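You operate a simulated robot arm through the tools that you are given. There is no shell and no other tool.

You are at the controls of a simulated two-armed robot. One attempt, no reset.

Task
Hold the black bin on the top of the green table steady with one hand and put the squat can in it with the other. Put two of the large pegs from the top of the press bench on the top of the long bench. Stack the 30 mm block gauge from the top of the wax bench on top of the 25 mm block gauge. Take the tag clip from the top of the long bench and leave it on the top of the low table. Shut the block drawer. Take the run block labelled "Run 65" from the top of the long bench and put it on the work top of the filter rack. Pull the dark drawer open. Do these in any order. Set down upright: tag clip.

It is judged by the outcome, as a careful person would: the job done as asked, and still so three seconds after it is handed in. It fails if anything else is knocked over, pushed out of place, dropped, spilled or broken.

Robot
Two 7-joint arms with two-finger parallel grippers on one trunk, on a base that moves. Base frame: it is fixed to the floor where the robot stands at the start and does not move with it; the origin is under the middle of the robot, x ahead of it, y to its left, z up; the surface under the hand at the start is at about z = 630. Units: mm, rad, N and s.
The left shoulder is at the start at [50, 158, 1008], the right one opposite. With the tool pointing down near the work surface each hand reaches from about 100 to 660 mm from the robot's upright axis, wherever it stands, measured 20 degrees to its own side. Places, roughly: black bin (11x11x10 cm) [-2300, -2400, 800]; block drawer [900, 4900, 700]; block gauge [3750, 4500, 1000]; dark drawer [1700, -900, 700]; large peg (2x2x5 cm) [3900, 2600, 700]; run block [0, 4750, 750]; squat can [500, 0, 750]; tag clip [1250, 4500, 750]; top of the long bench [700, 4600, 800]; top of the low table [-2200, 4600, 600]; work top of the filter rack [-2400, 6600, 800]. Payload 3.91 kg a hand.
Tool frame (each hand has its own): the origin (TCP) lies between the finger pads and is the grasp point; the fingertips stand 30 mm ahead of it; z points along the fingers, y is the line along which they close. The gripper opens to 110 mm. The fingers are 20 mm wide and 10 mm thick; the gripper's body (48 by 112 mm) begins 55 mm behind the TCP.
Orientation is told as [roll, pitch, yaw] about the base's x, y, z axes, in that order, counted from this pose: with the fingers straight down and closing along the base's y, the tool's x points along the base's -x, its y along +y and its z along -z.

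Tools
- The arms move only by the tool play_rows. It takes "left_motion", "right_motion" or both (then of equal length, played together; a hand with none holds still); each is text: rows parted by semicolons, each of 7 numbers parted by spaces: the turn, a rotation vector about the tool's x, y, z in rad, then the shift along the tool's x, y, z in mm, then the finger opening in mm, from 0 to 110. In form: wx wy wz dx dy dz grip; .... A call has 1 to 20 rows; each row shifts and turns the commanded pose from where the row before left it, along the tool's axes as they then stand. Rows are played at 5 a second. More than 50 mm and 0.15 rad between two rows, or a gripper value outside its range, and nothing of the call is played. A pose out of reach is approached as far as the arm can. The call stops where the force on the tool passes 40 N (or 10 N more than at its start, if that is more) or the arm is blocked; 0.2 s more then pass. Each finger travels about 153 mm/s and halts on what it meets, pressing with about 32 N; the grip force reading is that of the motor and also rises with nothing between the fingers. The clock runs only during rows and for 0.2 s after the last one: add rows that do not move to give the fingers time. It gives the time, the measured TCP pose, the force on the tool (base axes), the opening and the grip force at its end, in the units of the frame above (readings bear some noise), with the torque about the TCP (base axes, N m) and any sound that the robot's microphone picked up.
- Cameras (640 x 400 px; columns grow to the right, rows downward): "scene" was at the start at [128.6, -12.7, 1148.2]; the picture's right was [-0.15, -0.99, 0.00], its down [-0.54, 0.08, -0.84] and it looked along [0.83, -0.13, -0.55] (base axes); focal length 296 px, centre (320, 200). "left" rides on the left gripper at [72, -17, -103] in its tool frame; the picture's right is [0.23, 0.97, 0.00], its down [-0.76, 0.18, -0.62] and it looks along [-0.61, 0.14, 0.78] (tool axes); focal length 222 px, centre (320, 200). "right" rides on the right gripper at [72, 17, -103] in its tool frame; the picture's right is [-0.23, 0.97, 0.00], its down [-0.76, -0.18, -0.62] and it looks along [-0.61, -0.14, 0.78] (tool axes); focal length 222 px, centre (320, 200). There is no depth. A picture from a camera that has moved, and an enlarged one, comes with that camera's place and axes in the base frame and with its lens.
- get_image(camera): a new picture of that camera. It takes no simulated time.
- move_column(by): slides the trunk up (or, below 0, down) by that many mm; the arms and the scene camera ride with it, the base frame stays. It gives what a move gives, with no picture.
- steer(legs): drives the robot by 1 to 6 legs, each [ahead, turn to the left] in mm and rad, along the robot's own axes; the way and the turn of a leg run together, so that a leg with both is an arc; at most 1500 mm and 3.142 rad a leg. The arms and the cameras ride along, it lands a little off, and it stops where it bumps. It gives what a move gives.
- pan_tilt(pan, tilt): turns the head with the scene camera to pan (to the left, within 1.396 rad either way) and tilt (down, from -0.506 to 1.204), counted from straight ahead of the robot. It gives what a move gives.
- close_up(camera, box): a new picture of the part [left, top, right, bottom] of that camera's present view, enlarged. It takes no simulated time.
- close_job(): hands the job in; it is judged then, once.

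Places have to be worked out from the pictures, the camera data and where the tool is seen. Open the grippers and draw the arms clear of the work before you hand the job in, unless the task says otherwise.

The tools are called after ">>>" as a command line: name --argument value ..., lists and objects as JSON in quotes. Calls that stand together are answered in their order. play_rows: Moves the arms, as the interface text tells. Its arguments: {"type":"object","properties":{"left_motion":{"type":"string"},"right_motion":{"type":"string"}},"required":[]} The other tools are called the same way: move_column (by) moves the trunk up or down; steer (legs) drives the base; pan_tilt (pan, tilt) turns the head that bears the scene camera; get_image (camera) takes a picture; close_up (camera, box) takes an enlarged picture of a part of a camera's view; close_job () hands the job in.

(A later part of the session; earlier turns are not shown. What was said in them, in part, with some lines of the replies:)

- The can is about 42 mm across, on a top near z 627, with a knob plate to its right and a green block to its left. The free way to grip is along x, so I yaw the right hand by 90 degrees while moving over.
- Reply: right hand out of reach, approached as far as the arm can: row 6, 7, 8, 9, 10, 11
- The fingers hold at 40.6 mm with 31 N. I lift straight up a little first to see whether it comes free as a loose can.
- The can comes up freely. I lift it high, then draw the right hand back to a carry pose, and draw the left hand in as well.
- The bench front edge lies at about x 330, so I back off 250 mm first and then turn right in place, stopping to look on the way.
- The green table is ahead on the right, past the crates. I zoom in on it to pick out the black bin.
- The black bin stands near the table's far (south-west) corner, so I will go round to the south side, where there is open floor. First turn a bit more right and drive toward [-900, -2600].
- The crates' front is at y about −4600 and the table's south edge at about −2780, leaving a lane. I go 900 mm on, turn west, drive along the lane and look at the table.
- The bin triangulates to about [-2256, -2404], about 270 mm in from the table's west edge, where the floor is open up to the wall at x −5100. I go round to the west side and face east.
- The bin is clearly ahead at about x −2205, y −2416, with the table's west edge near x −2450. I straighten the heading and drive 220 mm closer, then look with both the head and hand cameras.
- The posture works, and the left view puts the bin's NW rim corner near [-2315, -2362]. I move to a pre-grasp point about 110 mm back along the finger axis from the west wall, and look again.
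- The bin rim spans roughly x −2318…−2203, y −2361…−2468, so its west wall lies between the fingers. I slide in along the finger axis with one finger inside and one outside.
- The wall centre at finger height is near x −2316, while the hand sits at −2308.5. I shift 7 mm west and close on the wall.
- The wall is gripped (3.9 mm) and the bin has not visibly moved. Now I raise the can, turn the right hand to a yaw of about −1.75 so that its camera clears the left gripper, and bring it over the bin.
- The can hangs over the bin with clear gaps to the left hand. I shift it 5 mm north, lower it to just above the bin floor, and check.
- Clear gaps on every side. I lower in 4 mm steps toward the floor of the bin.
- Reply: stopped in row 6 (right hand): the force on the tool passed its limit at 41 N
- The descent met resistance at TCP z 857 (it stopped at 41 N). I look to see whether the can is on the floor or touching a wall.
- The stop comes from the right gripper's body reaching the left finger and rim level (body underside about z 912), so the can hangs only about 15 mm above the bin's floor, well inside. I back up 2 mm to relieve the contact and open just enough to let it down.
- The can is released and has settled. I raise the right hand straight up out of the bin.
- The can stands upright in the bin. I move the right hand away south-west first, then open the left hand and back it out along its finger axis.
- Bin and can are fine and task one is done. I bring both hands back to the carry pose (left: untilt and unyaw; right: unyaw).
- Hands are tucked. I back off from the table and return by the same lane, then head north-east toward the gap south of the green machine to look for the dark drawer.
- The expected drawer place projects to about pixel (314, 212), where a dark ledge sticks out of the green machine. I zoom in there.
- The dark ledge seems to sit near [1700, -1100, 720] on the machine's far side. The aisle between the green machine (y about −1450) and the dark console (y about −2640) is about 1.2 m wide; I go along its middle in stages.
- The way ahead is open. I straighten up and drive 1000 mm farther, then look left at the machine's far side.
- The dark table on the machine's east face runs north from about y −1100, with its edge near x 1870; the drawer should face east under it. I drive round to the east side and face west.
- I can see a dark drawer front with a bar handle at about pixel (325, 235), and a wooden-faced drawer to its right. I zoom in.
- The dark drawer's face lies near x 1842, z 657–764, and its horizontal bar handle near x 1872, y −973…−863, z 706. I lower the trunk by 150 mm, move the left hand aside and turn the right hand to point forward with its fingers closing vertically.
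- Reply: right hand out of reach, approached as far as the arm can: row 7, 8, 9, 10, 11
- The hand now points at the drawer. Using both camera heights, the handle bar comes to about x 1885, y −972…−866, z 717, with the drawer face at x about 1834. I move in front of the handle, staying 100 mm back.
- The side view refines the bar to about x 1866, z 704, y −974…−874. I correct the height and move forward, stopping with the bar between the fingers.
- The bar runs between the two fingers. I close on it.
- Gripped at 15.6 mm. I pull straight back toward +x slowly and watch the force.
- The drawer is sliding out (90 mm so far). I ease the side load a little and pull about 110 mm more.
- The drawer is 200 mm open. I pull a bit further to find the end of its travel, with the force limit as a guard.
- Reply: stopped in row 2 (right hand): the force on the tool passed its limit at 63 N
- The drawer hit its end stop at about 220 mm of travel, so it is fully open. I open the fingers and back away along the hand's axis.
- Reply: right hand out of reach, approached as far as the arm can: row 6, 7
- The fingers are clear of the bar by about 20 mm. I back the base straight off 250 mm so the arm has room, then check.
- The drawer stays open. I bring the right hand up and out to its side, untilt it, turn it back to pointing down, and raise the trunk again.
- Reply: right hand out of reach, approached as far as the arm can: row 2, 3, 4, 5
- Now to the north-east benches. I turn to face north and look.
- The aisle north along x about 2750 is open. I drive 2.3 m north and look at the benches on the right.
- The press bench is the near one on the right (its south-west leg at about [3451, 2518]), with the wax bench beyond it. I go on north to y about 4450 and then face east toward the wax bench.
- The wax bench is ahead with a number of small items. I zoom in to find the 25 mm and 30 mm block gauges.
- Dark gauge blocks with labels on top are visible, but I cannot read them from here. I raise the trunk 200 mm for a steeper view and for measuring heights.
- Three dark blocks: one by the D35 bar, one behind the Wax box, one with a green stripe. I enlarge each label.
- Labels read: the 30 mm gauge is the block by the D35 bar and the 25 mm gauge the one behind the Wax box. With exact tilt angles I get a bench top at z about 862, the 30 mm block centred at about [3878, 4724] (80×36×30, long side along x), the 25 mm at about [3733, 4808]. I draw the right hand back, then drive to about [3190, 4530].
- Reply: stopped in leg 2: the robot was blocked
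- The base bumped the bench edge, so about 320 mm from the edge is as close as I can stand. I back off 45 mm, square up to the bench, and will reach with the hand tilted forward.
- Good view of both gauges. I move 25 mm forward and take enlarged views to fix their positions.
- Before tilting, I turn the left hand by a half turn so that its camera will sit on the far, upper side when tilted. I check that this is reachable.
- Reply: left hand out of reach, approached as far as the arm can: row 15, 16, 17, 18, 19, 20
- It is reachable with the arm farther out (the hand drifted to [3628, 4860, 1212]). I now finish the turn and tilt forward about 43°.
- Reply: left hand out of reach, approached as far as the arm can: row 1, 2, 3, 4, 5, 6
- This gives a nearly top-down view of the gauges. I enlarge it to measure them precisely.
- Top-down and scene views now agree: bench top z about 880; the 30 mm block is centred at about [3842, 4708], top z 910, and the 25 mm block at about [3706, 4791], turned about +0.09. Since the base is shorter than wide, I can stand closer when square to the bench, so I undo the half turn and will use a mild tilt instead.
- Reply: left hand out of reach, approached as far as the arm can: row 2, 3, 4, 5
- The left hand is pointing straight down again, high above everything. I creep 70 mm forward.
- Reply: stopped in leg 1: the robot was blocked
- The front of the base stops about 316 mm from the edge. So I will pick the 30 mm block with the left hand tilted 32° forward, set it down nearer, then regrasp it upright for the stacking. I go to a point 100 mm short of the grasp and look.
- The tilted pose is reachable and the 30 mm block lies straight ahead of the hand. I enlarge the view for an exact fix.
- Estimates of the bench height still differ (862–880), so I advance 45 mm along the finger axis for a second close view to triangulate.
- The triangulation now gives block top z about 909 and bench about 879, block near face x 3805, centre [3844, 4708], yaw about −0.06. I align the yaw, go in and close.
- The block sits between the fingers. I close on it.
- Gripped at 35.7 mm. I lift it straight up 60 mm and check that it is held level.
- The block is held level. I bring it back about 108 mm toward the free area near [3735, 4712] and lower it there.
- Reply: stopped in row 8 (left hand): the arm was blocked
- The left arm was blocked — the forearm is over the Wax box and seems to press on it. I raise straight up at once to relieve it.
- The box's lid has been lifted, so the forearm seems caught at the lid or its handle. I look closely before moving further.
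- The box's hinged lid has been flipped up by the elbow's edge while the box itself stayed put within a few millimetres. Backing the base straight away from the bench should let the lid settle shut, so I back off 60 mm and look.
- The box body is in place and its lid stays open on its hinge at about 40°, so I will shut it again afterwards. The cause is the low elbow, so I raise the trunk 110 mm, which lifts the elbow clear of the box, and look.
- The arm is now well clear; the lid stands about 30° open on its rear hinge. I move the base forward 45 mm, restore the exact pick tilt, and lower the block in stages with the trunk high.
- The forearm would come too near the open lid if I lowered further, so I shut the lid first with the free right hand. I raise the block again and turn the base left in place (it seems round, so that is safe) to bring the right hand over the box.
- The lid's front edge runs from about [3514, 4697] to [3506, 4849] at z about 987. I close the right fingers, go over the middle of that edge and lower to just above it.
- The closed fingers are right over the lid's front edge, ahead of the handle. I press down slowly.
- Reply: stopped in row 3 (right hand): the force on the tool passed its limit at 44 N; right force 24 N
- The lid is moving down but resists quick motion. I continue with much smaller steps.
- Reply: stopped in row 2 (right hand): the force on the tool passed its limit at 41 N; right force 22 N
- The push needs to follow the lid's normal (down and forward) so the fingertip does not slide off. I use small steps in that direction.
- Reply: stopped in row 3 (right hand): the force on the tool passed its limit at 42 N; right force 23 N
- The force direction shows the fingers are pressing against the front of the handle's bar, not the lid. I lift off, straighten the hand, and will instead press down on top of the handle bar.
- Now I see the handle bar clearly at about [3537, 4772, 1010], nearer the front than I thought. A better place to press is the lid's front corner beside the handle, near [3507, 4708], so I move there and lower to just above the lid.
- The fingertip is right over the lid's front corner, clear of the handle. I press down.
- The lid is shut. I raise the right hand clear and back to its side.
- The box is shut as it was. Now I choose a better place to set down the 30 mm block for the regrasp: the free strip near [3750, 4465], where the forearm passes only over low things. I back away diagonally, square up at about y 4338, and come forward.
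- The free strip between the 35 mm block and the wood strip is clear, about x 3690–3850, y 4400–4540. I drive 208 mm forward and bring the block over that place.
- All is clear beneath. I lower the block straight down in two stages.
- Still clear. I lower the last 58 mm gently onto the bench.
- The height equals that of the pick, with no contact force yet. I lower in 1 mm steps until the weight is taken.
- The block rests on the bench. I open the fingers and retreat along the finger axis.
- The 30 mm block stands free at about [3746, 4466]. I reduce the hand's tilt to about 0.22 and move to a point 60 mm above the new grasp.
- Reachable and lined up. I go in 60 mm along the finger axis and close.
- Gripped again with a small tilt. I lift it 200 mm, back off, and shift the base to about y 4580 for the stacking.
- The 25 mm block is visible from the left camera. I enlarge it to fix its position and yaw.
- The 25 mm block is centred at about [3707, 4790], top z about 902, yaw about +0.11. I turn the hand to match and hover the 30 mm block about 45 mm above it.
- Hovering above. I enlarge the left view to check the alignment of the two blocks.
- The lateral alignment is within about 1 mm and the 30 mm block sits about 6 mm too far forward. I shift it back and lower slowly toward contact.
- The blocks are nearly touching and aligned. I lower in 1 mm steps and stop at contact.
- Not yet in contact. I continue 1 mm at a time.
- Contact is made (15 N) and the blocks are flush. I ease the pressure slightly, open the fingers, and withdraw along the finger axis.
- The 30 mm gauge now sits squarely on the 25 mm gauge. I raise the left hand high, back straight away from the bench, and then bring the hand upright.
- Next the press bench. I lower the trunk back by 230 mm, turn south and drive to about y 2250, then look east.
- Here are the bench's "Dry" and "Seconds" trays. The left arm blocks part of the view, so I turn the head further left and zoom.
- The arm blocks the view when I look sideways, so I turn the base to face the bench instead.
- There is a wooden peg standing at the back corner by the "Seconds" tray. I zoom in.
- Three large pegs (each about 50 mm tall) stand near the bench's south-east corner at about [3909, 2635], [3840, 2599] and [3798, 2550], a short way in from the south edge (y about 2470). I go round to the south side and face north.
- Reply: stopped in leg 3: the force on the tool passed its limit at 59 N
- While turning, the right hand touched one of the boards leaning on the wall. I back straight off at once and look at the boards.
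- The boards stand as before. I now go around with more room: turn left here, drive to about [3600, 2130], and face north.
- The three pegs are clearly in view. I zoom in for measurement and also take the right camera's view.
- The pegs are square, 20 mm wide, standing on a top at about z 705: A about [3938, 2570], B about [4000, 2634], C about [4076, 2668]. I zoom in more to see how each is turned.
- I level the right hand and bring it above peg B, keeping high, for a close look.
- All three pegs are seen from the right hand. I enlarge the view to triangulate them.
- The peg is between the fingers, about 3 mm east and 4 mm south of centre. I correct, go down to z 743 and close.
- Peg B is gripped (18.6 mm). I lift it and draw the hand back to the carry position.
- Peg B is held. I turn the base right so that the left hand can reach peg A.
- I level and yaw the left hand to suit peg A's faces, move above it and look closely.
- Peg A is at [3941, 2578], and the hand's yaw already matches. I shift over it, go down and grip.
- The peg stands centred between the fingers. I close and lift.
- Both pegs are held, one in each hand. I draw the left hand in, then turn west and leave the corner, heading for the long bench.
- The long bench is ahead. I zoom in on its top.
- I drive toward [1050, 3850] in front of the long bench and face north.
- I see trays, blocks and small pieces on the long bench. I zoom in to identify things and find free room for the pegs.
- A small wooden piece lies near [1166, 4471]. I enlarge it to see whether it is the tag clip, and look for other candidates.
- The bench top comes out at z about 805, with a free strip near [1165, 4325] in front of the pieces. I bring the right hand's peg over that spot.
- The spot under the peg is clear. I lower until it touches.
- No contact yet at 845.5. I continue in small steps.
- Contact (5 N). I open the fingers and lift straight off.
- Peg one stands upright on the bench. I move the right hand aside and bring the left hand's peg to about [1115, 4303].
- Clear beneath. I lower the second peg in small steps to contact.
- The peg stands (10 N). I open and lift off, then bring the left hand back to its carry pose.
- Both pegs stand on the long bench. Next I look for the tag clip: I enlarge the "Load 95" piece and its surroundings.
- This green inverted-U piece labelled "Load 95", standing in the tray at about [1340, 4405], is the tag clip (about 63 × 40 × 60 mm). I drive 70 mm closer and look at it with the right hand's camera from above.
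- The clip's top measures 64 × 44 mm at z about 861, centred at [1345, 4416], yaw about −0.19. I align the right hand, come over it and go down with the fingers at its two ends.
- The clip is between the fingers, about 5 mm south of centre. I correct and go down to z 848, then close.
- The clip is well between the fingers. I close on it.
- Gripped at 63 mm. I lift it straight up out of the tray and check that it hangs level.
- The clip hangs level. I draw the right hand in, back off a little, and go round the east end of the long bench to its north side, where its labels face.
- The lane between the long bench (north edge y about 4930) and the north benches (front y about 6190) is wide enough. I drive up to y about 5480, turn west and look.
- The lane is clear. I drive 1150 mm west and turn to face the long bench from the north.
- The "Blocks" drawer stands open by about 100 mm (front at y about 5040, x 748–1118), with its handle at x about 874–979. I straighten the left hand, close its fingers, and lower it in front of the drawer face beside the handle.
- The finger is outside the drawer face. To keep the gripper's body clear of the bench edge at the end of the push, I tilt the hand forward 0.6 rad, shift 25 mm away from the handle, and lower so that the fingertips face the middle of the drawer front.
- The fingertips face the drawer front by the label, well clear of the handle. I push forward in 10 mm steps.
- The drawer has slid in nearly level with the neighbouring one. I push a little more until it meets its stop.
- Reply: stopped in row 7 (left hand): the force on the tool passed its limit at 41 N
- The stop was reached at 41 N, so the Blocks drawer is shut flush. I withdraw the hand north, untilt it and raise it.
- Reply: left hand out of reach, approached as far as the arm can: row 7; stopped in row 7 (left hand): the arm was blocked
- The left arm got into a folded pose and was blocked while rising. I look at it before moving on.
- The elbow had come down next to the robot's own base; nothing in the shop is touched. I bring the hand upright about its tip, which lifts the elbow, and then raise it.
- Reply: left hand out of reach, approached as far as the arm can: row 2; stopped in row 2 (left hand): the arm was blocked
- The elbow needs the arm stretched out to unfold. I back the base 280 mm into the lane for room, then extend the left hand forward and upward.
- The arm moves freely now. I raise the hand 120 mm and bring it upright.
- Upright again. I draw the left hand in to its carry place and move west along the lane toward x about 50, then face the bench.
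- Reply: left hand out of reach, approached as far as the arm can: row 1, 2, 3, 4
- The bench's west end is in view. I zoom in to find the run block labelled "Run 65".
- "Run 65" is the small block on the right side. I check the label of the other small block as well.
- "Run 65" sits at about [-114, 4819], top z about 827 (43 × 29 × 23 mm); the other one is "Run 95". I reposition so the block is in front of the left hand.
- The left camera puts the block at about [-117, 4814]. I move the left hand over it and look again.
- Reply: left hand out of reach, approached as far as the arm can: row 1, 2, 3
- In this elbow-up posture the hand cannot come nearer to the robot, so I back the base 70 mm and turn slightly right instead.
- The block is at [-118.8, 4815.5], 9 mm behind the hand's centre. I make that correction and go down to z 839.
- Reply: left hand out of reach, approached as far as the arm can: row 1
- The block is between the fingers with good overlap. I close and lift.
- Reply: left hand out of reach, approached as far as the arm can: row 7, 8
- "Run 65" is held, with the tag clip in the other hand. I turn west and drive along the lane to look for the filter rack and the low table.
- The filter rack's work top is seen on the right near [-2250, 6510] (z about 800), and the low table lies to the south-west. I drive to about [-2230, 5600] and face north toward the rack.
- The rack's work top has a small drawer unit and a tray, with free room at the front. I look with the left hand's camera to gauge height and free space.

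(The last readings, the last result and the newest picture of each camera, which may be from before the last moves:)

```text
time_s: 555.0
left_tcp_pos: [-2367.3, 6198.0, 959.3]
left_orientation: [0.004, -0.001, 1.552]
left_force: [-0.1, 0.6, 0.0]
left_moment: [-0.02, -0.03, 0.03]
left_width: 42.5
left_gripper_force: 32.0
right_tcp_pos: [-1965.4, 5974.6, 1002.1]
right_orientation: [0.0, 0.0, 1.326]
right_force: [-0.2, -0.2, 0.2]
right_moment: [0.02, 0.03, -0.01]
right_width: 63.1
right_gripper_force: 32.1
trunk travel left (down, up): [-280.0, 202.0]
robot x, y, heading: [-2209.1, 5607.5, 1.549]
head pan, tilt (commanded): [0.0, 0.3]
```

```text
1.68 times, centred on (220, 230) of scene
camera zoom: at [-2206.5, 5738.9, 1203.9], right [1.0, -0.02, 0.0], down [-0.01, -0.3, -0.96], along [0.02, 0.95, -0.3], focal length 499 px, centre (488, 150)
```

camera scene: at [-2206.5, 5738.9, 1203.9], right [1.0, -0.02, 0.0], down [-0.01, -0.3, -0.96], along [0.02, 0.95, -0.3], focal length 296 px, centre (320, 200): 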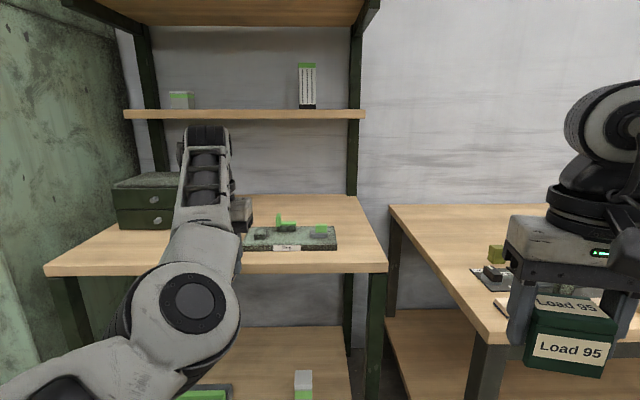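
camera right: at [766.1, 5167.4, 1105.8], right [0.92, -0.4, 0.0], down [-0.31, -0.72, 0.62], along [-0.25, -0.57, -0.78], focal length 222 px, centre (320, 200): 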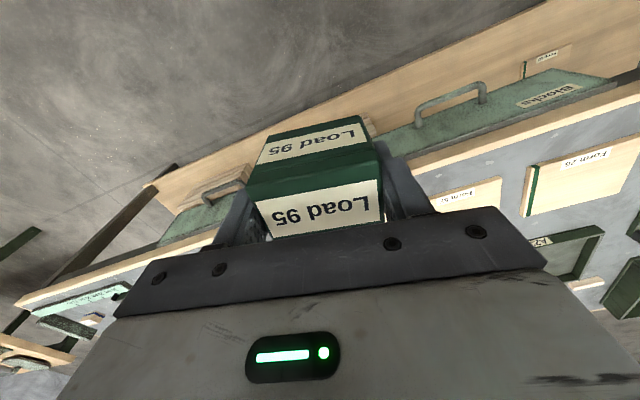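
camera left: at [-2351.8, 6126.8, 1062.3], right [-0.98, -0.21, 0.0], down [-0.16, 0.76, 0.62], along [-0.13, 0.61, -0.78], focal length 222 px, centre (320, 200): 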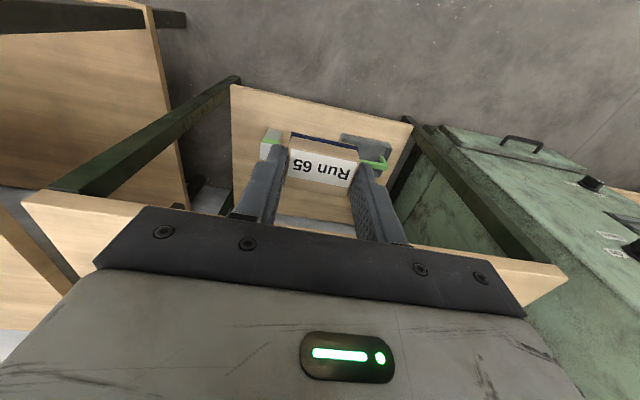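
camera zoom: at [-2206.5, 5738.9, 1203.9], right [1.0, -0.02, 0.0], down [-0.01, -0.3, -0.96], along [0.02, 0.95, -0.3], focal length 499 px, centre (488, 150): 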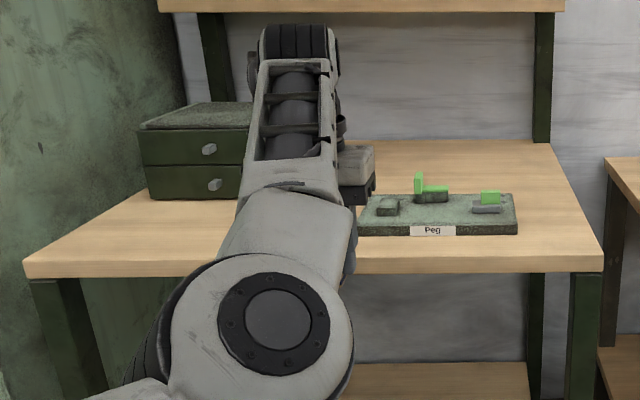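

The work top is at z about 844, its front edge at y about 6364 between x −2835 and −2034; the spot near [-2465, 6440], left of the "Peg" tray, is free. I shift the base left and forward to bring the block over it.

>>> steer --legs '[[0, 0.4], [255, 0], [0, -0.4]]'

>>> get_image --camera "left"

>>> get_image --camera "scene"

```text
time_s: 559.2
left_tcp_pos: [-2467.6, 6429.1, 958.9]
left_orientation: [0.004, -0.001, 1.56]
left_force: [-0.2, -0.4, -0.4]
left_moment: [0.02, 0.0, 0.01]
left_width: 42.6
left_gripper_force: 32.0
right_tcp_pos: [-2063.7, 6208.3, 1002.8]
right_orientation: [0.001, 0.0, 1.337]
right_force: [0.7, 0.3, -0.9]
right_moment: [-0.01, 0.04, 0.03]
right_width: 62.7
right_gripper_force: 32.1
trunk travel left (down, up): [-280.0, 202.0]
robot x, y, heading: [-2306.2, 5836.5, 1.559]
head pan, tilt (commanded): [0.0, 0.3]
```

```text
taken
camera left: at [-2451.6, 6357.4, 1062.4], right [-0.98, -0.22, 0.0], down [-0.17, 0.76, 0.62], along [-0.14, 0.61, -0.78], focal length 222 px, centre (320, 200)
```

left: 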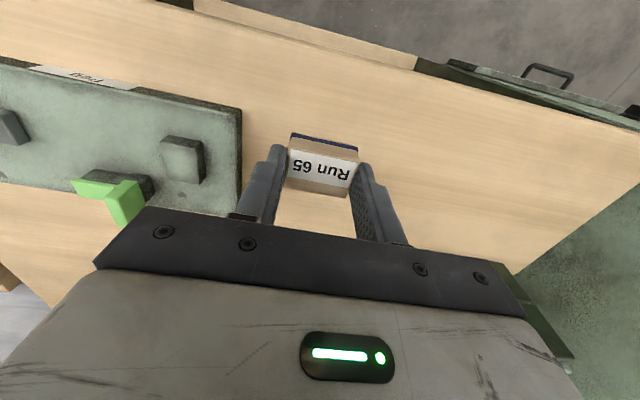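

```text
taken
camera scene: at [-2302.9, 5970.8, 1203.9], right [1.0, -0.01, 0.0], down [0.0, -0.3, -0.96], along [0.01, 0.96, -0.3], focal length 296 px, centre (320, 200)
```

scene: 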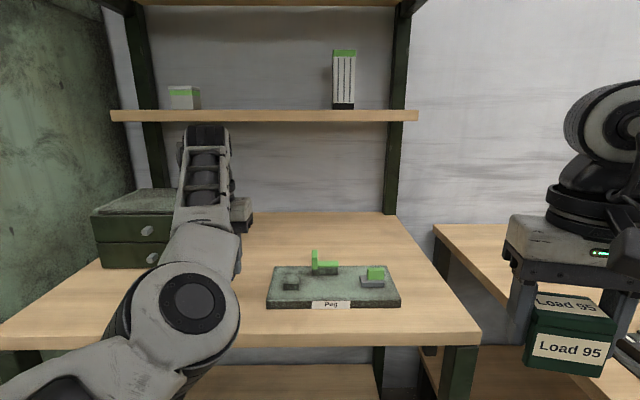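

The spot under the block is clear wood. I lower in stages.

>>> play_rows --left_motion "0 0 0 0 0 25 30;0 0 0 0 0 25 30;0 0 0 0 0 12 30;0 0 0 0 0 4 30;0 0 0 0 0 3 30;0 0 0 0 0 0 30"

>>> get_image --camera "left"

```text
time_s: 560.6
left_tcp_pos: [-2468.6, 6429.6, 889.8]
left_orientation: [0.003, -0.002, 1.563]
left_force: [0.1, -0.2, 0.6]
left_moment: [0.04, -0.02, 0.01]
left_width: 42.5
left_gripper_force: 32.3
right_tcp_pos: [-2063.4, 6208.5, 1001.9]
right_orientation: [0.001, -0.001, 1.338]
right_force: [0.5, -0.4, 0.2]
right_moment: [-0.01, 0.01, -0.01]
right_width: 63.0
right_gripper_force: 32.5
trunk travel left (down, up): [-280.0, 202.0]
robot x, y, heading: [-2304.3, 5839.3, 1.56]
head pan, tilt (commanded): [0.0, 0.3]
```

```text
taken
camera left: at [-2452.1, 6357.8, 992.9], right [-0.98, -0.22, 0.0], down [-0.17, 0.76, 0.63], along [-0.14, 0.61, -0.78], focal length 222 px, centre (320, 200)
```

left: 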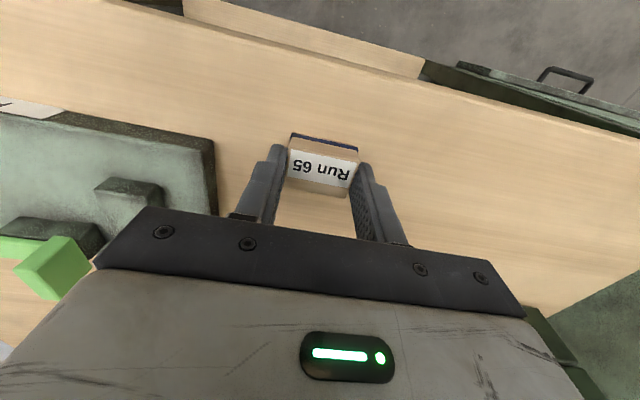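

Not touching yet. I continue in small steps until contact.

>>> play_rows --left_motion "0 0 0 0 0 3 30;0 0 0 0 0 2 30;0 0 0 0 0 2 30;0 0 0 0 0 0 30"

>>> play_rows --left_motion "0 0 0 0 0 2 30;0 0 0 0 0 1.5 30;0 0 0 0 0 0 30"

```text
time_s: 561.6
left_tcp_pos: [-2467.9, 6429.1, 887.6]
left_orientation: [0.007, -0.013, 1.563]
left_force: [-3.9, 1.9, 32.3]
left_moment: [-0.16, 0.02, 0.04]
left_width: 42.8
left_gripper_force: 32.1
right_tcp_pos: [-2063.9, 6207.4, 1004.3]
right_orientation: [0.001, -0.002, 1.337]
right_force: [0.0, -0.2, -0.6]
right_moment: [0.02, 0.03, -0.02]
right_width: 62.9
right_gripper_force: 32.0
trunk travel left (down, up): [-280.0, 202.0]
robot x, y, heading: [-2305.5, 5837.3, 1.556]
head pan, tilt (commanded): [0.0, 0.3]
```

```text
time_s: 562.5
left_tcp_pos: [-2467.2, 6428.7, 884.8]
left_orientation: [0.004, -0.013, 1.563]
left_force: [-1.6, 3.5, 32.9]
left_moment: [0.11, 0.0, -0.03]
left_width: 42.7
left_gripper_force: 32.8
right_tcp_pos: [-2062.6, 6207.4, 1002.4]
right_orientation: [0.001, -0.002, 1.336]
right_force: [-1.0, 0.9, -1.0]
right_moment: [-0.03, 0.0, 0.02]
right_width: 63.0
right_gripper_force: 32.4
trunk travel left (down, up): [-280.0, 202.0]
robot x, y, heading: [-2302.3, 5839.2, 1.556]
head pan, tilt (commanded): [0.0, 0.3]
```

Contact is firm (33 N); I ease up 1.5 mm, open the fingers, and lift off.

>>> play_rows --left_motion "0 0 0 0 0 -1.5 30;0 0 0 0 0 0 48;0 0 0 0 0 0 60;0 0 0 0 0 0 64;0 0 0 0 0 -20 64;0 0 0 0 0 -30 64;0 0 0 0 0 0 64"

>>> get_image --camera "left"

```text
time_s: 564.0
left_tcp_pos: [-2467.6, 6428.7, 932.8]
left_orientation: [0.002, -0.001, 1.563]
left_force: [-0.7, 0.1, -0.6]
left_moment: [0.04, -0.01, 0.0]
left_width: 64.1
left_gripper_force: 0.0
right_tcp_pos: [-2061.7, 6208.4, 1000.9]
right_orientation: [0.0, 0.001, 1.336]
right_force: [0.5, 1.4, -0.5]
right_moment: [-0.03, -0.02, 0.01]
right_width: 63.0
right_gripper_force: 31.7
trunk travel left (down, up): [-280.0, 202.0]
robot x, y, heading: [-2305.9, 5838.1, 1.552]
head pan, tilt (commanded): [0.0, 0.3]
```

```text
taken
camera left: at [-2451.8, 6357.7, 1036.4], right [-0.98, -0.22, 0.0], down [-0.17, 0.76, 0.62], along [-0.14, 0.61, -0.78], focal length 222 px, centre (320, 200)
```

left: 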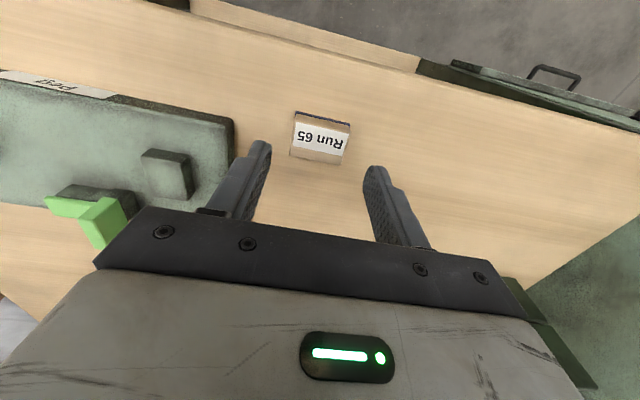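

"Run 65" rests on the filter rack's work top. I back off and turn round to face the low table in the south.

>>> steer --legs '[[-280, 0], [0, 3.1]]'

>>> pan_tilt --pan 0.0 --tilt 0.5

>>> get_image --camera "scene"

>>> get_image --camera "right"

```text
time_s: 573.5
left_tcp_pos: [-2111.8, 4975.8, 933.3]
left_orientation: [0.003, -0.001, -1.518]
left_force: [-0.5, 0.5, -0.6]
left_moment: [0.01, 0.04, 0.01]
left_width: 63.8
left_gripper_force: 0.0
right_tcp_pos: [-2529.3, 5170.8, 1002.5]
right_orientation: [0.0, -0.001, -1.741]
right_force: [-0.1, 0.0, 0.1]
right_moment: [-0.02, 0.02, 0.03]
right_width: 62.8
right_gripper_force: 31.8
trunk travel left (down, up): [-280.0, 202.0]
robot x, y, heading: [-2309.8, 5558.3, -1.528]
head pan, tilt (commanded): [0.0, 0.3]
```

```text
time_s: 574.2
left_tcp_pos: [-2111.4, 4976.7, 932.8]
left_orientation: [0.003, -0.001, -1.519]
left_force: [-0.1, -0.1, 0.7]
left_moment: [0.03, -0.01, 0.01]
left_width: 64.0
left_gripper_force: 0.0
right_tcp_pos: [-2528.7, 5171.2, 1002.6]
right_orientation: [-0.001, 0.001, -1.742]
right_force: [-0.8, -0.3, -0.3]
right_moment: [-0.02, -0.01, 0.01]
right_width: 62.8
right_gripper_force: 32.0
trunk travel left (down, up): [-280.0, 202.0]
robot x, y, heading: [-2309.7, 5556.5, -1.524]
head pan, tilt (commanded): [0.0, 0.499]
```

```text
taken
camera scene: at [-2303.4, 5426.5, 1185.5], right [-1.0, -0.05, 0.0], down [-0.02, 0.48, -0.88], along [0.04, -0.88, -0.48], focal length 296 px, centre (320, 200)
```

scene: 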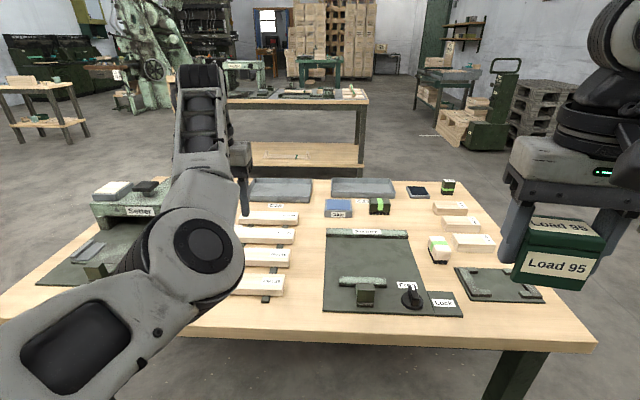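

```text
taken
camera right: at [-2499.5, 5240.3, 1105.8], right [0.92, -0.39, 0.0], down [-0.31, -0.72, 0.62], along [-0.24, -0.57, -0.78], focal length 222 px, centre (320, 200)
```

right: 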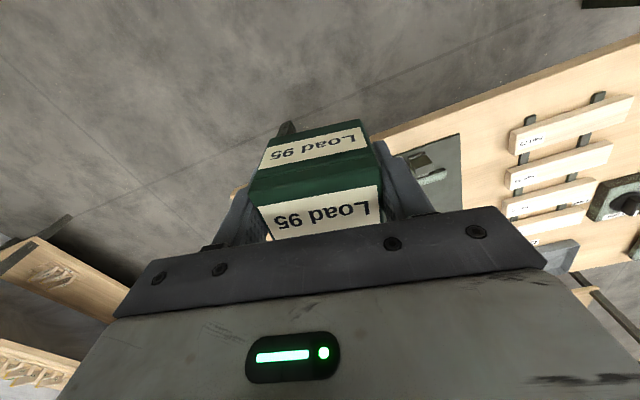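

The low table is in view with several items. I zoom in to choose a free spot for the clip.

>>> close_up --camera "scene" --box '[230, 170, 600, 360]'

```text
1.73 times, centred on (415, 265) of scene
camera zoom: at [-2303.4, 5426.5, 1185.5], right [-1.0, -0.05, 0.0], down [-0.02, 0.48, -0.88], along [0.04, -0.88, -0.48], focal length 512 px, centre (156, 88)
```

zoom: 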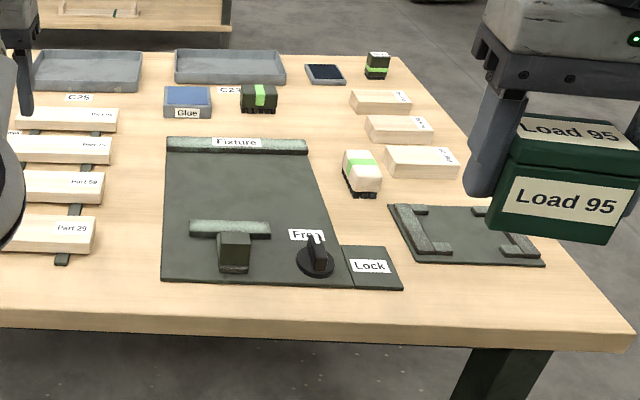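

The table top is at z about 620; the front strip near [-2715, 4935], right of the "Lock" plate, is free (about 90 mm deep). I reposition so that spot lies in front of the right hand.

>>> steer --legs '[[0, -1.03], [255, 0], [0, 1.0]]'

>>> pan_tilt --pan -0.15 --tilt 0.65

>>> get_image --camera "scene"

>>> get_image --camera "right"

```text
time_s: 581.3
left_tcp_pos: [-2370.3, 4831.1, 933.5]
left_orientation: [0.004, -0.002, -1.589]
left_force: [0.4, 0.6, 1.4]
left_moment: [-0.01, 0.0, -0.01]
left_width: 64.0
left_gripper_force: 0.0
right_tcp_pos: [-2772.4, 5054.3, 1002.5]
right_orientation: [-0.001, 0.0, -1.813]
right_force: [1.4, 0.8, -0.4]
right_moment: [0.01, -0.01, 0.01]
right_width: 62.6
right_gripper_force: 32.7
trunk travel left (down, up): [-280.0, 202.0]
robot x, y, heading: [-2528.4, 5424.4, -1.592]
head pan, tilt (commanded): [0.0, 0.499]
```

```text
time_s: 582.0
left_tcp_pos: [-2368.7, 4832.0, 933.8]
left_orientation: [0.004, 0.0, -1.587]
left_force: [0.0, -0.2, 0.7]
left_moment: [-0.02, 0.03, 0.0]
left_width: 64.1
left_gripper_force: 0.0
right_tcp_pos: [-2772.7, 5055.4, 1002.1]
right_orientation: [0.0, -0.001, -1.813]
right_force: [0.5, -0.3, -0.9]
right_moment: [-0.03, -0.01, 0.04]
right_width: 63.1
right_gripper_force: 32.4
trunk travel left (down, up): [-280.0, 202.0]
robot x, y, heading: [-2524.2, 5427.6, -1.596]
head pan, tilt (commanded): [-0.15, 0.649]
```

```text
taken
camera scene: at [-2542.1, 5299.3, 1172.1], right [-0.99, 0.17, 0.0], down [0.1, 0.6, -0.8], along [-0.14, -0.78, -0.6], focal length 296 px, centre (320, 200)
```

scene: 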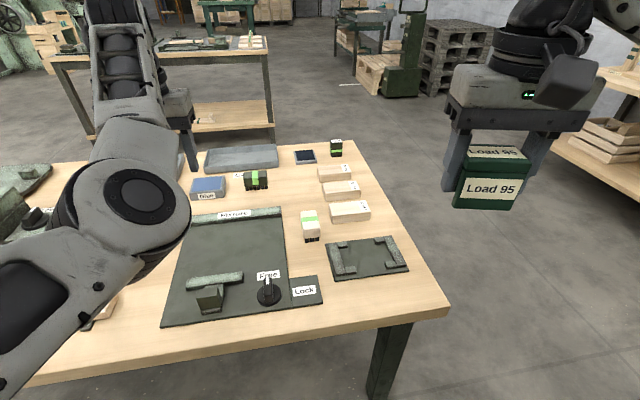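

```text
taken
camera right: at [-2737.9, 5121.9, 1105.8], right [0.89, -0.45, 0.0], down [-0.36, -0.7, 0.62], along [-0.28, -0.56, -0.78], focal length 222 px, centre (320, 200)
```

right: 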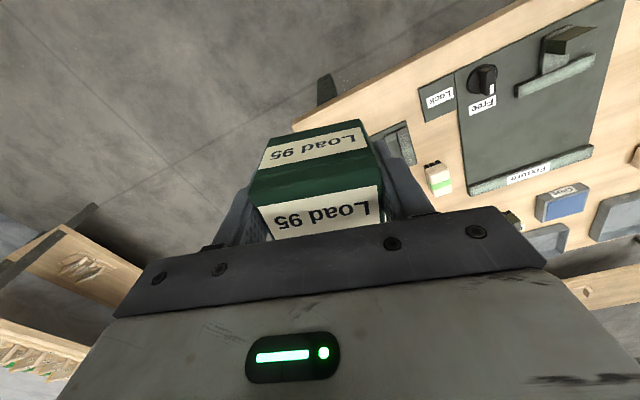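

The free strip is centred at about [-2735, 4943]. I square the right hand to the table, move over the spot and lower to halfway for a look.

>>> play_rows --right_motion "0 0 -0.12 0 0 0 50;0 0 -0.12 0 0 0 50;0 0 0 -38 12.5 0 50;0 0 0 -38 12.5 0 50;0 0 0 -36.4 12.7 0 50;0 0 0 0 0 45 50;0 0 0 0 0 45 50;0 0 0 0 0 45 50;0 0 0 0 0 45 50;0 0 0 0 0 45 50;0 0 0 0 0 0 50"

>>> get_image --camera "scene"

>>> get_image --camera "right"

```text
time_s: 584.4
left_tcp_pos: [-2369.8, 4830.2, 932.8]
left_orientation: [0.005, -0.001, -1.587]
left_force: [0.1, 0.3, 0.1]
left_moment: [0.0, 0.02, -0.01]
left_width: 64.0
left_gripper_force: 0.1
right_tcp_pos: [-2735.8, 4938.1, 776.3]
right_orientation: [0.001, -0.002, -1.572]
right_force: [0.3, 0.7, 0.1]
right_moment: [-0.02, -0.03, 0.0]
right_width: 62.9
right_gripper_force: 32.2
trunk travel left (down, up): [-280.0, 202.0]
robot x, y, heading: [-2528.1, 5429.5, -1.591]
head pan, tilt (commanded): [-0.15, 0.649]
```

```text
taken
camera scene: at [-2542.2, 5299.3, 1172.1], right [-0.98, 0.17, 0.0], down [0.1, 0.6, -0.8], along [-0.14, -0.78, -0.6], focal length 296 px, centre (320, 200)
```

scene: 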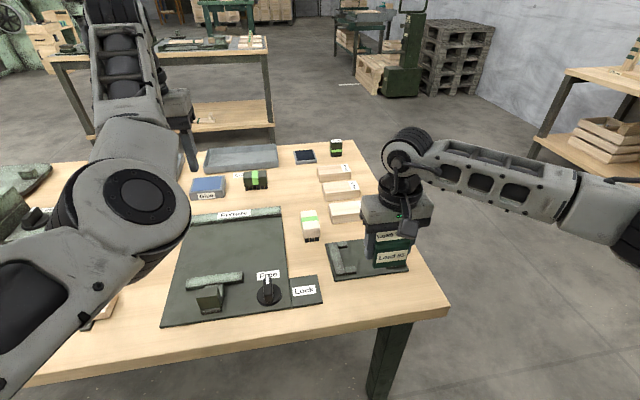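

```text
taken
camera right: at [-2718.4, 5011.2, 878.3], right [0.97, -0.23, 0.0], down [-0.18, -0.76, 0.62], along [-0.14, -0.61, -0.78], focal length 222 px, centre (320, 200)
```

right: 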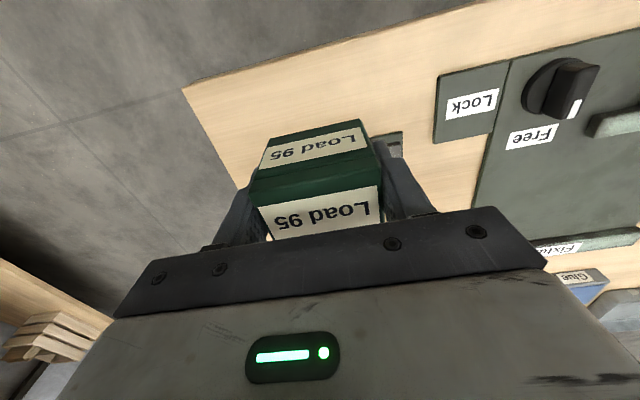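

The spot is clear: fixture edge at y about 4890, table edge at y 4990. I lower to about 10 mm above the table.

>>> play_rows --right_motion "0 0 0 0 0 30 50;0 0 0 0 0 30 50;0 0 0 0 0 25 50;0 0 0 0 0 12 50;0 0 0 0 0 6 50;0 0 0 0 0 0 50"

>>> get_image --camera "right"

>>> close_up --camera "scene" --box '[300, 180, 460, 330]'

```text
time_s: 585.8
left_tcp_pos: [-2369.3, 4831.4, 933.4]
left_orientation: [0.002, -0.001, -1.589]
left_force: [-0.2, -0.4, -0.3]
left_moment: [-0.01, -0.01, 0.0]
left_width: 64.3
left_gripper_force: 0.1
right_tcp_pos: [-2734.2, 4941.4, 674.5]
right_orientation: [-0.001, 0.0, -1.573]
right_force: [0.4, 0.6, -0.8]
right_moment: [0.0, -0.05, -0.02]
right_width: 62.7
right_gripper_force: 32.0
trunk travel left (down, up): [-280.0, 202.0]
robot x, y, heading: [-2526.4, 5423.0, -1.596]
head pan, tilt (commanded): [-0.15, 0.649]
```

```text
taken
camera right: at [-2716.3, 5015.1, 778.0], right [0.97, -0.23, 0.0], down [-0.18, -0.76, 0.62], along [-0.14, -0.61, -0.78], focal length 222 px, centre (320, 200)
```

right: 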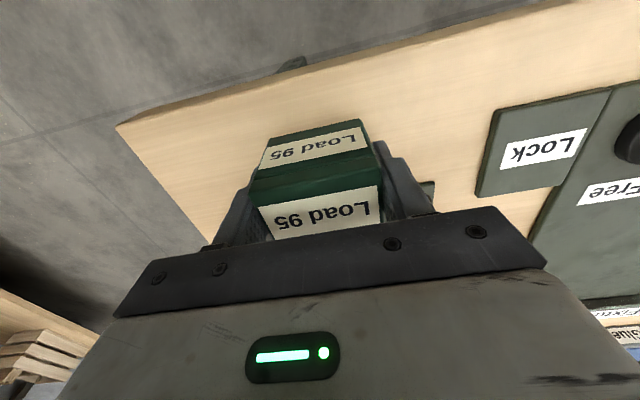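

```text
2.67 times, centred on (380, 255) of scene
camera zoom: at [-2542.2, 5299.3, 1172.1], right [-0.98, 0.17, 0.0], down [0.1, 0.6, -0.8], along [-0.14, -0.78, -0.6], focal length 790 px, centre (160, 53)
```

zoom: 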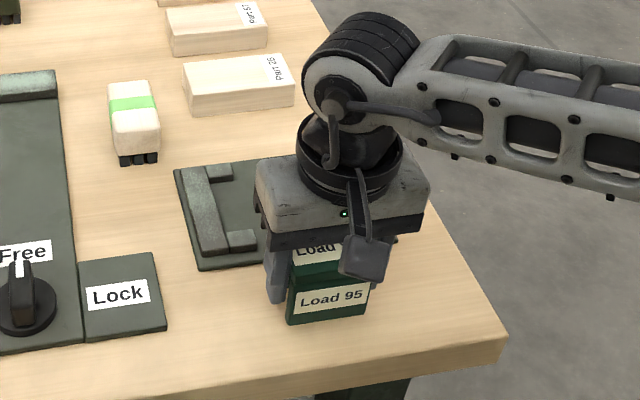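

Nearly down and clear of everything. I lower in small steps to contact.

>>> play_rows --right_motion "0 0 0 0 0 4 50;0 0 0 0 0 3 50;0 0 0 0 0 2 50;0 0 0 0 0 2 50;0 0 0 0 0 0 50"

>>> play_rows --right_motion "0 0 0 0 0 1.5 50;0 0 0 0 0 1.5 50;0 0 0 0 0 0 50"

```text
time_s: 587.0
left_tcp_pos: [-2370.5, 4830.5, 934.6]
left_orientation: [0.003, -0.002, -1.59]
left_force: [0.0, 0.1, -0.2]
left_moment: [-0.02, 0.01, 0.02]
left_width: 63.9
left_gripper_force: 0.0
right_tcp_pos: [-2736.0, 4941.7, 663.4]
right_orientation: [0.001, -0.001, -1.574]
right_force: [-0.3, -0.7, -1.0]
right_moment: [0.0, 0.0, -0.03]
right_width: 62.7
right_gripper_force: 32.0
trunk travel left (down, up): [-280.0, 202.0]
robot x, y, heading: [-2526.6, 5425.2, -1.594]
head pan, tilt (commanded): [-0.15, 0.649]
```

```text
time_s: 587.8
left_tcp_pos: [-2368.7, 4831.0, 934.5]
left_orientation: [0.002, -0.003, -1.587]
left_force: [0.5, 0.2, -0.7]
left_moment: [-0.01, 0.02, 0.01]
left_width: 64.3
left_gripper_force: 0.1
right_tcp_pos: [-2735.1, 4941.1, 662.5]
right_orientation: [-0.001, -0.008, -1.574]
right_force: [-5.1, 5.3, 23.3]
right_moment: [-0.25, 0.06, -0.11]
right_width: 62.9
right_gripper_force: 32.1
trunk travel left (down, up): [-280.0, 202.0]
robot x, y, heading: [-2529.9, 5423.0, -1.592]
head pan, tilt (commanded): [-0.15, 0.649]
```

Contact. I ease up 1 mm, open the fingers, and rise straight up.

>>> play_rows --right_motion "0 0 0 0 0 -1 50;0 0 0 0 0 0 66;0 0 0 0 0 0 76;0 0 0 0 0 0 80;0 0 0 0 0 -20 80;0 0 0 0 0 -40 80;0 0 0 0 0 -45 80;0 0 0 0 0 -45 80;0 0 0 0 0 0 80"

>>> get_image --camera "right"

>>> get_image --camera "scene"

```text
time_s: 589.8
left_tcp_pos: [-2369.6, 4831.0, 933.1]
left_orientation: [0.003, -0.003, -1.588]
left_force: [0.7, 0.5, 0.0]
left_moment: [0.03, -0.03, -0.01]
left_width: 64.0
left_gripper_force: 0.1
right_tcp_pos: [-2735.3, 4943.0, 809.2]
right_orientation: [0.001, 0.0, -1.574]
right_force: [-0.2, 0.5, -0.1]
right_moment: [0.04, -0.01, 0.0]
right_width: 79.9
right_gripper_force: 0.1
trunk travel left (down, up): [-280.0, 202.0]
robot x, y, heading: [-2527.0, 5424.2, -1.593]
head pan, tilt (commanded): [-0.15, 0.649]
```

```text
taken
camera right: at [-2719.2, 5016.2, 914.2], right [0.97, -0.23, 0.0], down [-0.18, -0.76, 0.62], along [-0.14, -0.61, -0.78], focal length 222 px, centre (320, 200)
```

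right: 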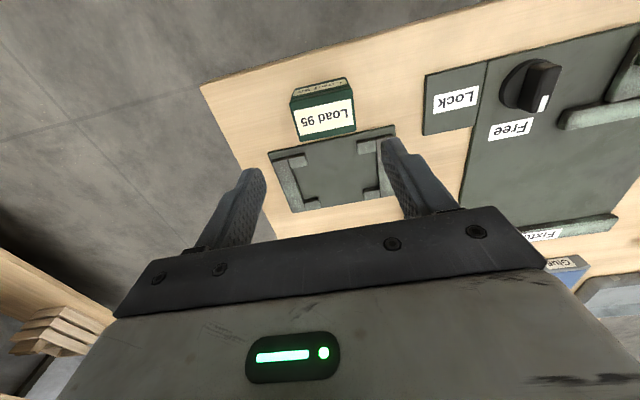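

```text
taken
camera scene: at [-2542.1, 5299.4, 1172.1], right [-0.98, 0.17, 0.0], down [0.1, 0.6, -0.8], along [-0.14, -0.78, -0.6], focal length 296 px, centre (320, 200)
```

scene: 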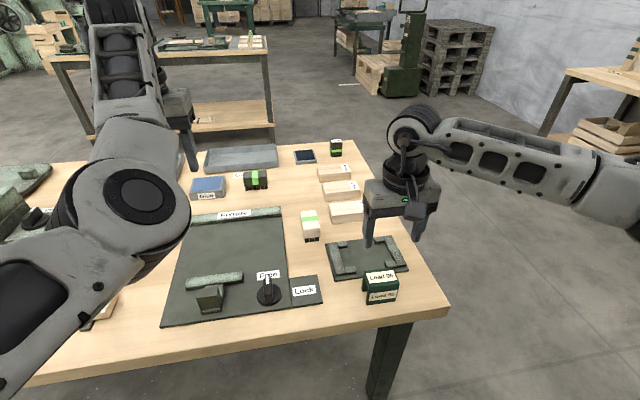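

The clip stands upright on the low table. I zoom in to make sure it rests on the bare table top and not on the fixture plate.

>>> close_up --camera "right" --box '[250, 60, 410, 180]'

>>> close_up --camera "scene" --box '[320, 230, 440, 320]'

```text
3.33 times, centred on (330, 120) of right
camera zoom: at [-2719.2, 5016.2, 914.2], right [0.97, -0.23, 0.0], down [-0.18, -0.76, 0.62], along [-0.14, -0.61, -0.78], focal length 740 px, centre (287, 467)
```

zoom: 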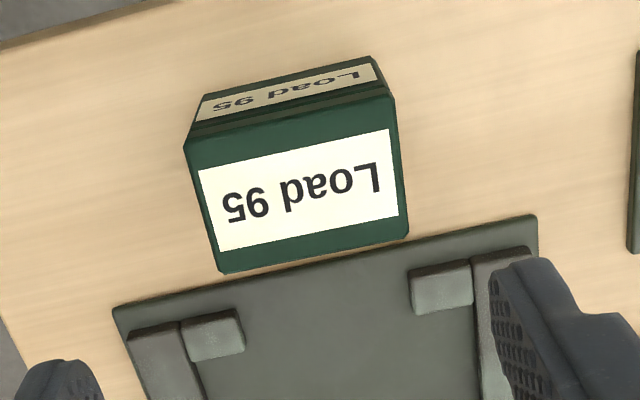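

```text
4.44 times, centred on (380, 275) of scene
camera zoom: at [-2542.1, 5299.4, 1172.1], right [-0.98, 0.17, 0.0], down [0.1, 0.6, -0.8], along [-0.14, -0.78, -0.6], focal length 1316 px, centre (53, -133)
```

zoom: 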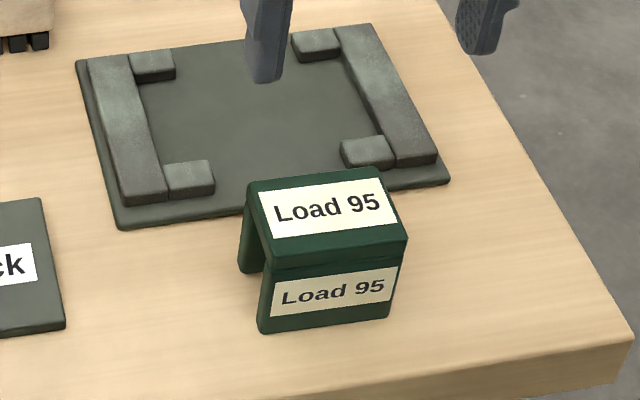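

The clip stands upright on bare wood, clear of the plate. I raise the right hand, back the robot away from the table, and check both arms are clear.

>>> play_rows --right_motion "0 0 0 0 0 -45 80;0 0 0 0 0 -45 80;0 0 0 0 0 -45 80;0 0 0 0 0 -45 80;0 0 0 40 0 0 100;0 0 0 40 0 0 100;0 0 0 0 0 0 100" --left_motion "0 0 0 0 0 0 80;0 0 0 0 0 0 100;0 0 0 0 0 0 100;0 0 0 0 0 0 100;0 0 0 0 0 0 100;0 0 0 0 0 0 100;0 0 0 0 0 0 100"

>>> steer --legs '[[-350, 0]]'

>>> get_image --camera "scene"

```text
time_s: 591.4
left_tcp_pos: [-2370.1, 4830.7, 932.2]
left_orientation: [0.003, -0.002, -1.588]
left_force: [-0.8, 0.7, 0.0]
left_moment: [0.02, -0.01, 0.0]
left_width: 100.0
left_gripper_force: 0.0
right_tcp_pos: [-2735.3, 5020.9, 991.8]
right_orientation: [0.003, 0.0, -1.572]
right_force: [-1.2, 0.2, 0.9]
right_moment: [0.01, 0.01, 0.0]
right_width: 100.0
right_gripper_force: 0.1
trunk travel left (down, up): [-280.0, 202.0]
robot x, y, heading: [-2527.9, 5422.1, -1.595]
head pan, tilt (commanded): [-0.15, 0.649]
```

```text
time_s: 593.6
left_tcp_pos: [-2351.6, 5175.2, 932.3]
left_orientation: [0.005, -0.003, -1.566]
left_force: [-0.2, -0.7, 0.8]
left_moment: [0.01, 0.01, -0.02]
left_width: 100.0
left_gripper_force: 0.0
right_tcp_pos: [-2721.3, 5356.7, 991.6]
right_orientation: [0.0, 0.0, -1.553]
right_force: [0.5, -0.1, 0.0]
right_moment: [0.02, -0.03, 0.03]
right_width: 99.7
right_gripper_force: 0.0
trunk travel left (down, up): [-280.0, 202.0]
robot x, y, heading: [-2524.2, 5764.4, -1.572]
head pan, tilt (commanded): [-0.15, 0.649]
```

```text
taken
camera scene: at [-2535.0, 5640.4, 1172.1], right [-0.99, 0.15, 0.0], down [0.09, 0.6, -0.8], along [-0.12, -0.79, -0.6], focal length 296 px, centre (320, 200)
```

scene: 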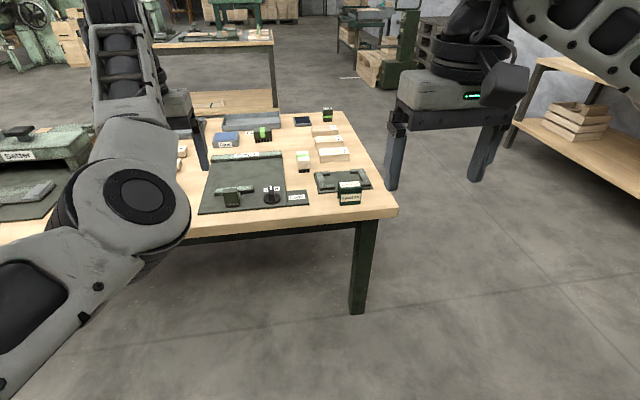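

All the jobs appear done. As a last check I turn east in place (the hands sweep only over open floor) and zoom at the distant benches to confirm that the gauge stack, the Wax box, the pegs and the boards are still as I left them.

>>> steer --legs '[[0, 1.45]]'

>>> pan_tilt --pan 0.0 --tilt 0.1

>>> get_image --camera "scene"

```text
time_s: 597.6
left_tcp_pos: [-1915.6, 5862.7, 932.6]
left_orientation: [0.004, 0.0, -0.116]
left_force: [0.2, -0.8, -0.3]
left_moment: [-0.01, -0.03, 0.0]
left_width: 99.9
left_gripper_force: 0.1
right_tcp_pos: [-2140.6, 5518.6, 993.2]
right_orientation: [0.0, 0.0, -0.104]
right_force: [0.0, 0.0, -0.9]
right_moment: [-0.01, 0.01, -0.01]
right_width: 99.8
right_gripper_force: 0.0
trunk travel left (down, up): [-280.0, 202.0]
robot x, y, heading: [-2517.8, 5762.2, -0.126]
head pan, tilt (commanded): [-0.15, 0.649]
```

```text
time_s: 598.5
left_tcp_pos: [-1915.5, 5862.9, 932.8]
left_orientation: [0.004, -0.001, -0.118]
left_force: [0.3, -0.6, -0.7]
left_moment: [-0.01, -0.02, -0.02]
left_width: 100.2
left_gripper_force: 0.1
right_tcp_pos: [-2140.5, 5519.5, 992.7]
right_orientation: [0.0, 0.0, -0.103]
right_force: [-0.3, 0.1, 0.6]
right_moment: [-0.01, -0.02, 0.05]
right_width: 100.0
right_gripper_force: 0.1
trunk travel left (down, up): [-280.0, 202.0]
robot x, y, heading: [-2523.7, 5763.2, -0.126]
head pan, tilt (commanded): [0.0, 0.099]
```

```text
taken
camera scene: at [-2390.5, 5749.6, 1222.5], right [-0.12, -0.99, 0.0], down [-0.1, 0.01, -0.99], along [0.99, -0.12, -0.1], focal length 296 px, centre (320, 200)
```

scene: 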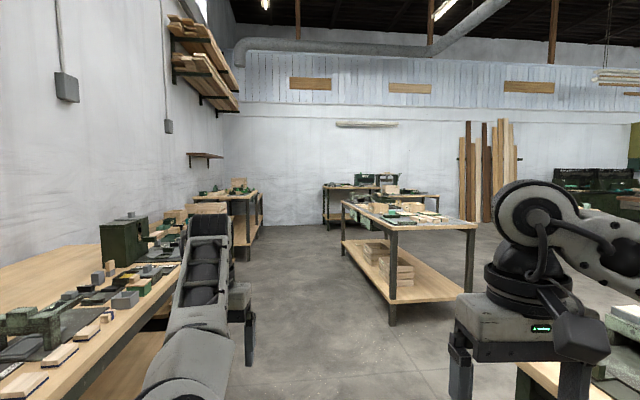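

I zoom in on the wax bench (about pixel 350, 190), the long bench and the boards.

>>> close_up --camera "scene" --box '[322, 170, 382, 200]'

>>> close_up --camera "scene" --box '[335, 185, 480, 260]'

>>> close_up --camera "scene" --box '[445, 115, 535, 225]'

```text
10.67 times, centred on (352, 185) of scene
camera zoom: at [-2390.5, 5749.6, 1222.5], right [-0.12, -0.99, 0.0], down [-0.1, 0.01, -0.99], along [0.99, -0.12, -0.1], focal length 3159 px, centre (-21, 360)
```

zoom: 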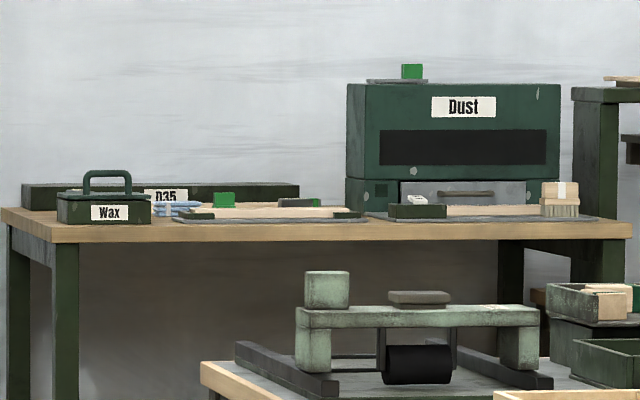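

```text
4.41 times, centred on (408, 222) of scene
camera zoom: at [-2390.5, 5749.6, 1222.5], right [-0.12, -0.99, 0.0], down [-0.1, 0.01, -0.99], along [0.99, -0.12, -0.1], focal length 1307 px, centre (-66, 101)
```

zoom: 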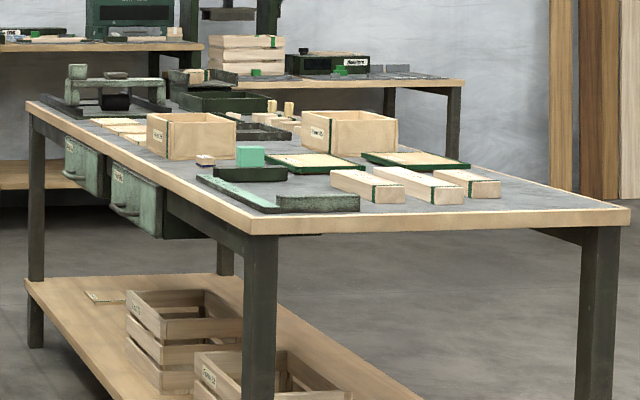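

```text
3.64 times, centred on (490, 170) of scene
camera zoom: at [-2390.5, 5749.6, 1222.5], right [-0.12, -0.99, 0.0], down [-0.1, 0.01, -0.99], along [0.99, -0.12, -0.1], focal length 1077 px, centre (-298, 309)
```

zoom: 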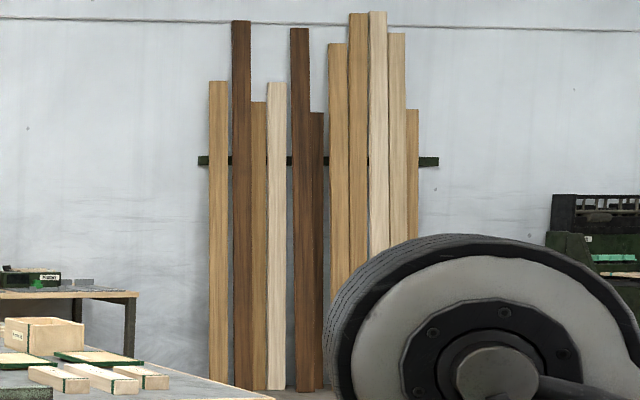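

The boards, pegs (standing behind the crates) and drawers look right. One more look at the Wax box and whatever shows of the gauge stack behind it.

>>> close_up --camera "scene" --box '[325, 183, 345, 193]'

>>> close_up --camera "scene" --box '[385, 200, 425, 220]'

```text
16.00 times, centred on (335, 188) of scene
camera zoom: at [-2390.5, 5749.6, 1222.5], right [-0.12, -0.99, 0.0], down [-0.1, 0.01, -0.99], along [0.99, -0.12, -0.1], focal length 4739 px, centre (80, 392)
```

zoom: 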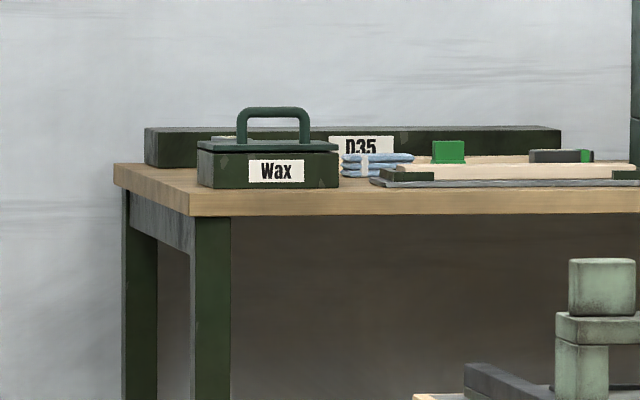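

```text
16.00 times, centred on (405, 210) of scene
camera zoom: at [-2390.5, 5749.6, 1222.5], right [-0.12, -0.99, 0.0], down [-0.1, 0.01, -0.99], along [0.99, -0.12, -0.1], focal length 4739 px, centre (-1040, 40)
```

zoom: 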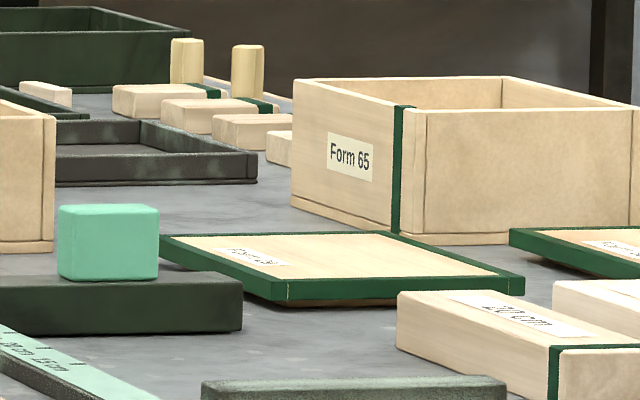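

The pegs stand upright, the Wax box is shut with the top of the gauge stack just showing behind it, and the boards and drawers are in order. The grippers are open and the arms are clear, so I hand the job in.

>>> close_job

```text
The job is handed in.
```

The job is handed in, and all seven parts were done:

- **Can in the bin:** The left hand held the black bin by its wall while the right hand put the squat can in. The can stands upright inside, and the bin moved about 2 mm. The can went the last 15 mm or so as a small drop.
- **Large pegs:** Two pegs from the press bench stand upright on the long bench.
- **Block gauges:** The 30 mm gauge sits on top of the 25 mm gauge on the wax bench. I could not see the whole stack in the last look from across the shop. Only its top edge showed behind the Wax box.
- **Tag clip:** The green clip labelled "Load 95" stands upright on the low table. I took it to be the tag clip from its shape and labels; nothing on the bench was marked as such.
- **Block drawer:** The "Blocks" drawer is pushed shut to its stop.
- **Run block:** The block labelled "Run 65" is on the work top of the filter rack.
- **Dark drawer:** It is pulled fully open, about 220 mm.

Four contacts along the way could count against the job:

- **Wax box:** My elbow pressed on the Wax box on the wax bench and flipped its lid open. I closed it again. The box itself moved only a few millimetres.
- **Leaning boards:** My right hand touched one of the boards by the wall while I was turning. They were all still standing afterwards.
- **Wax bench:** The base bumped the edge of the wax bench twice and stopped there.
- **Blocks drawer:** While drawing back from this drawer, the left arm was blocked for a moment. It looked like the elbow against my own base, and I saw nothing else touched.
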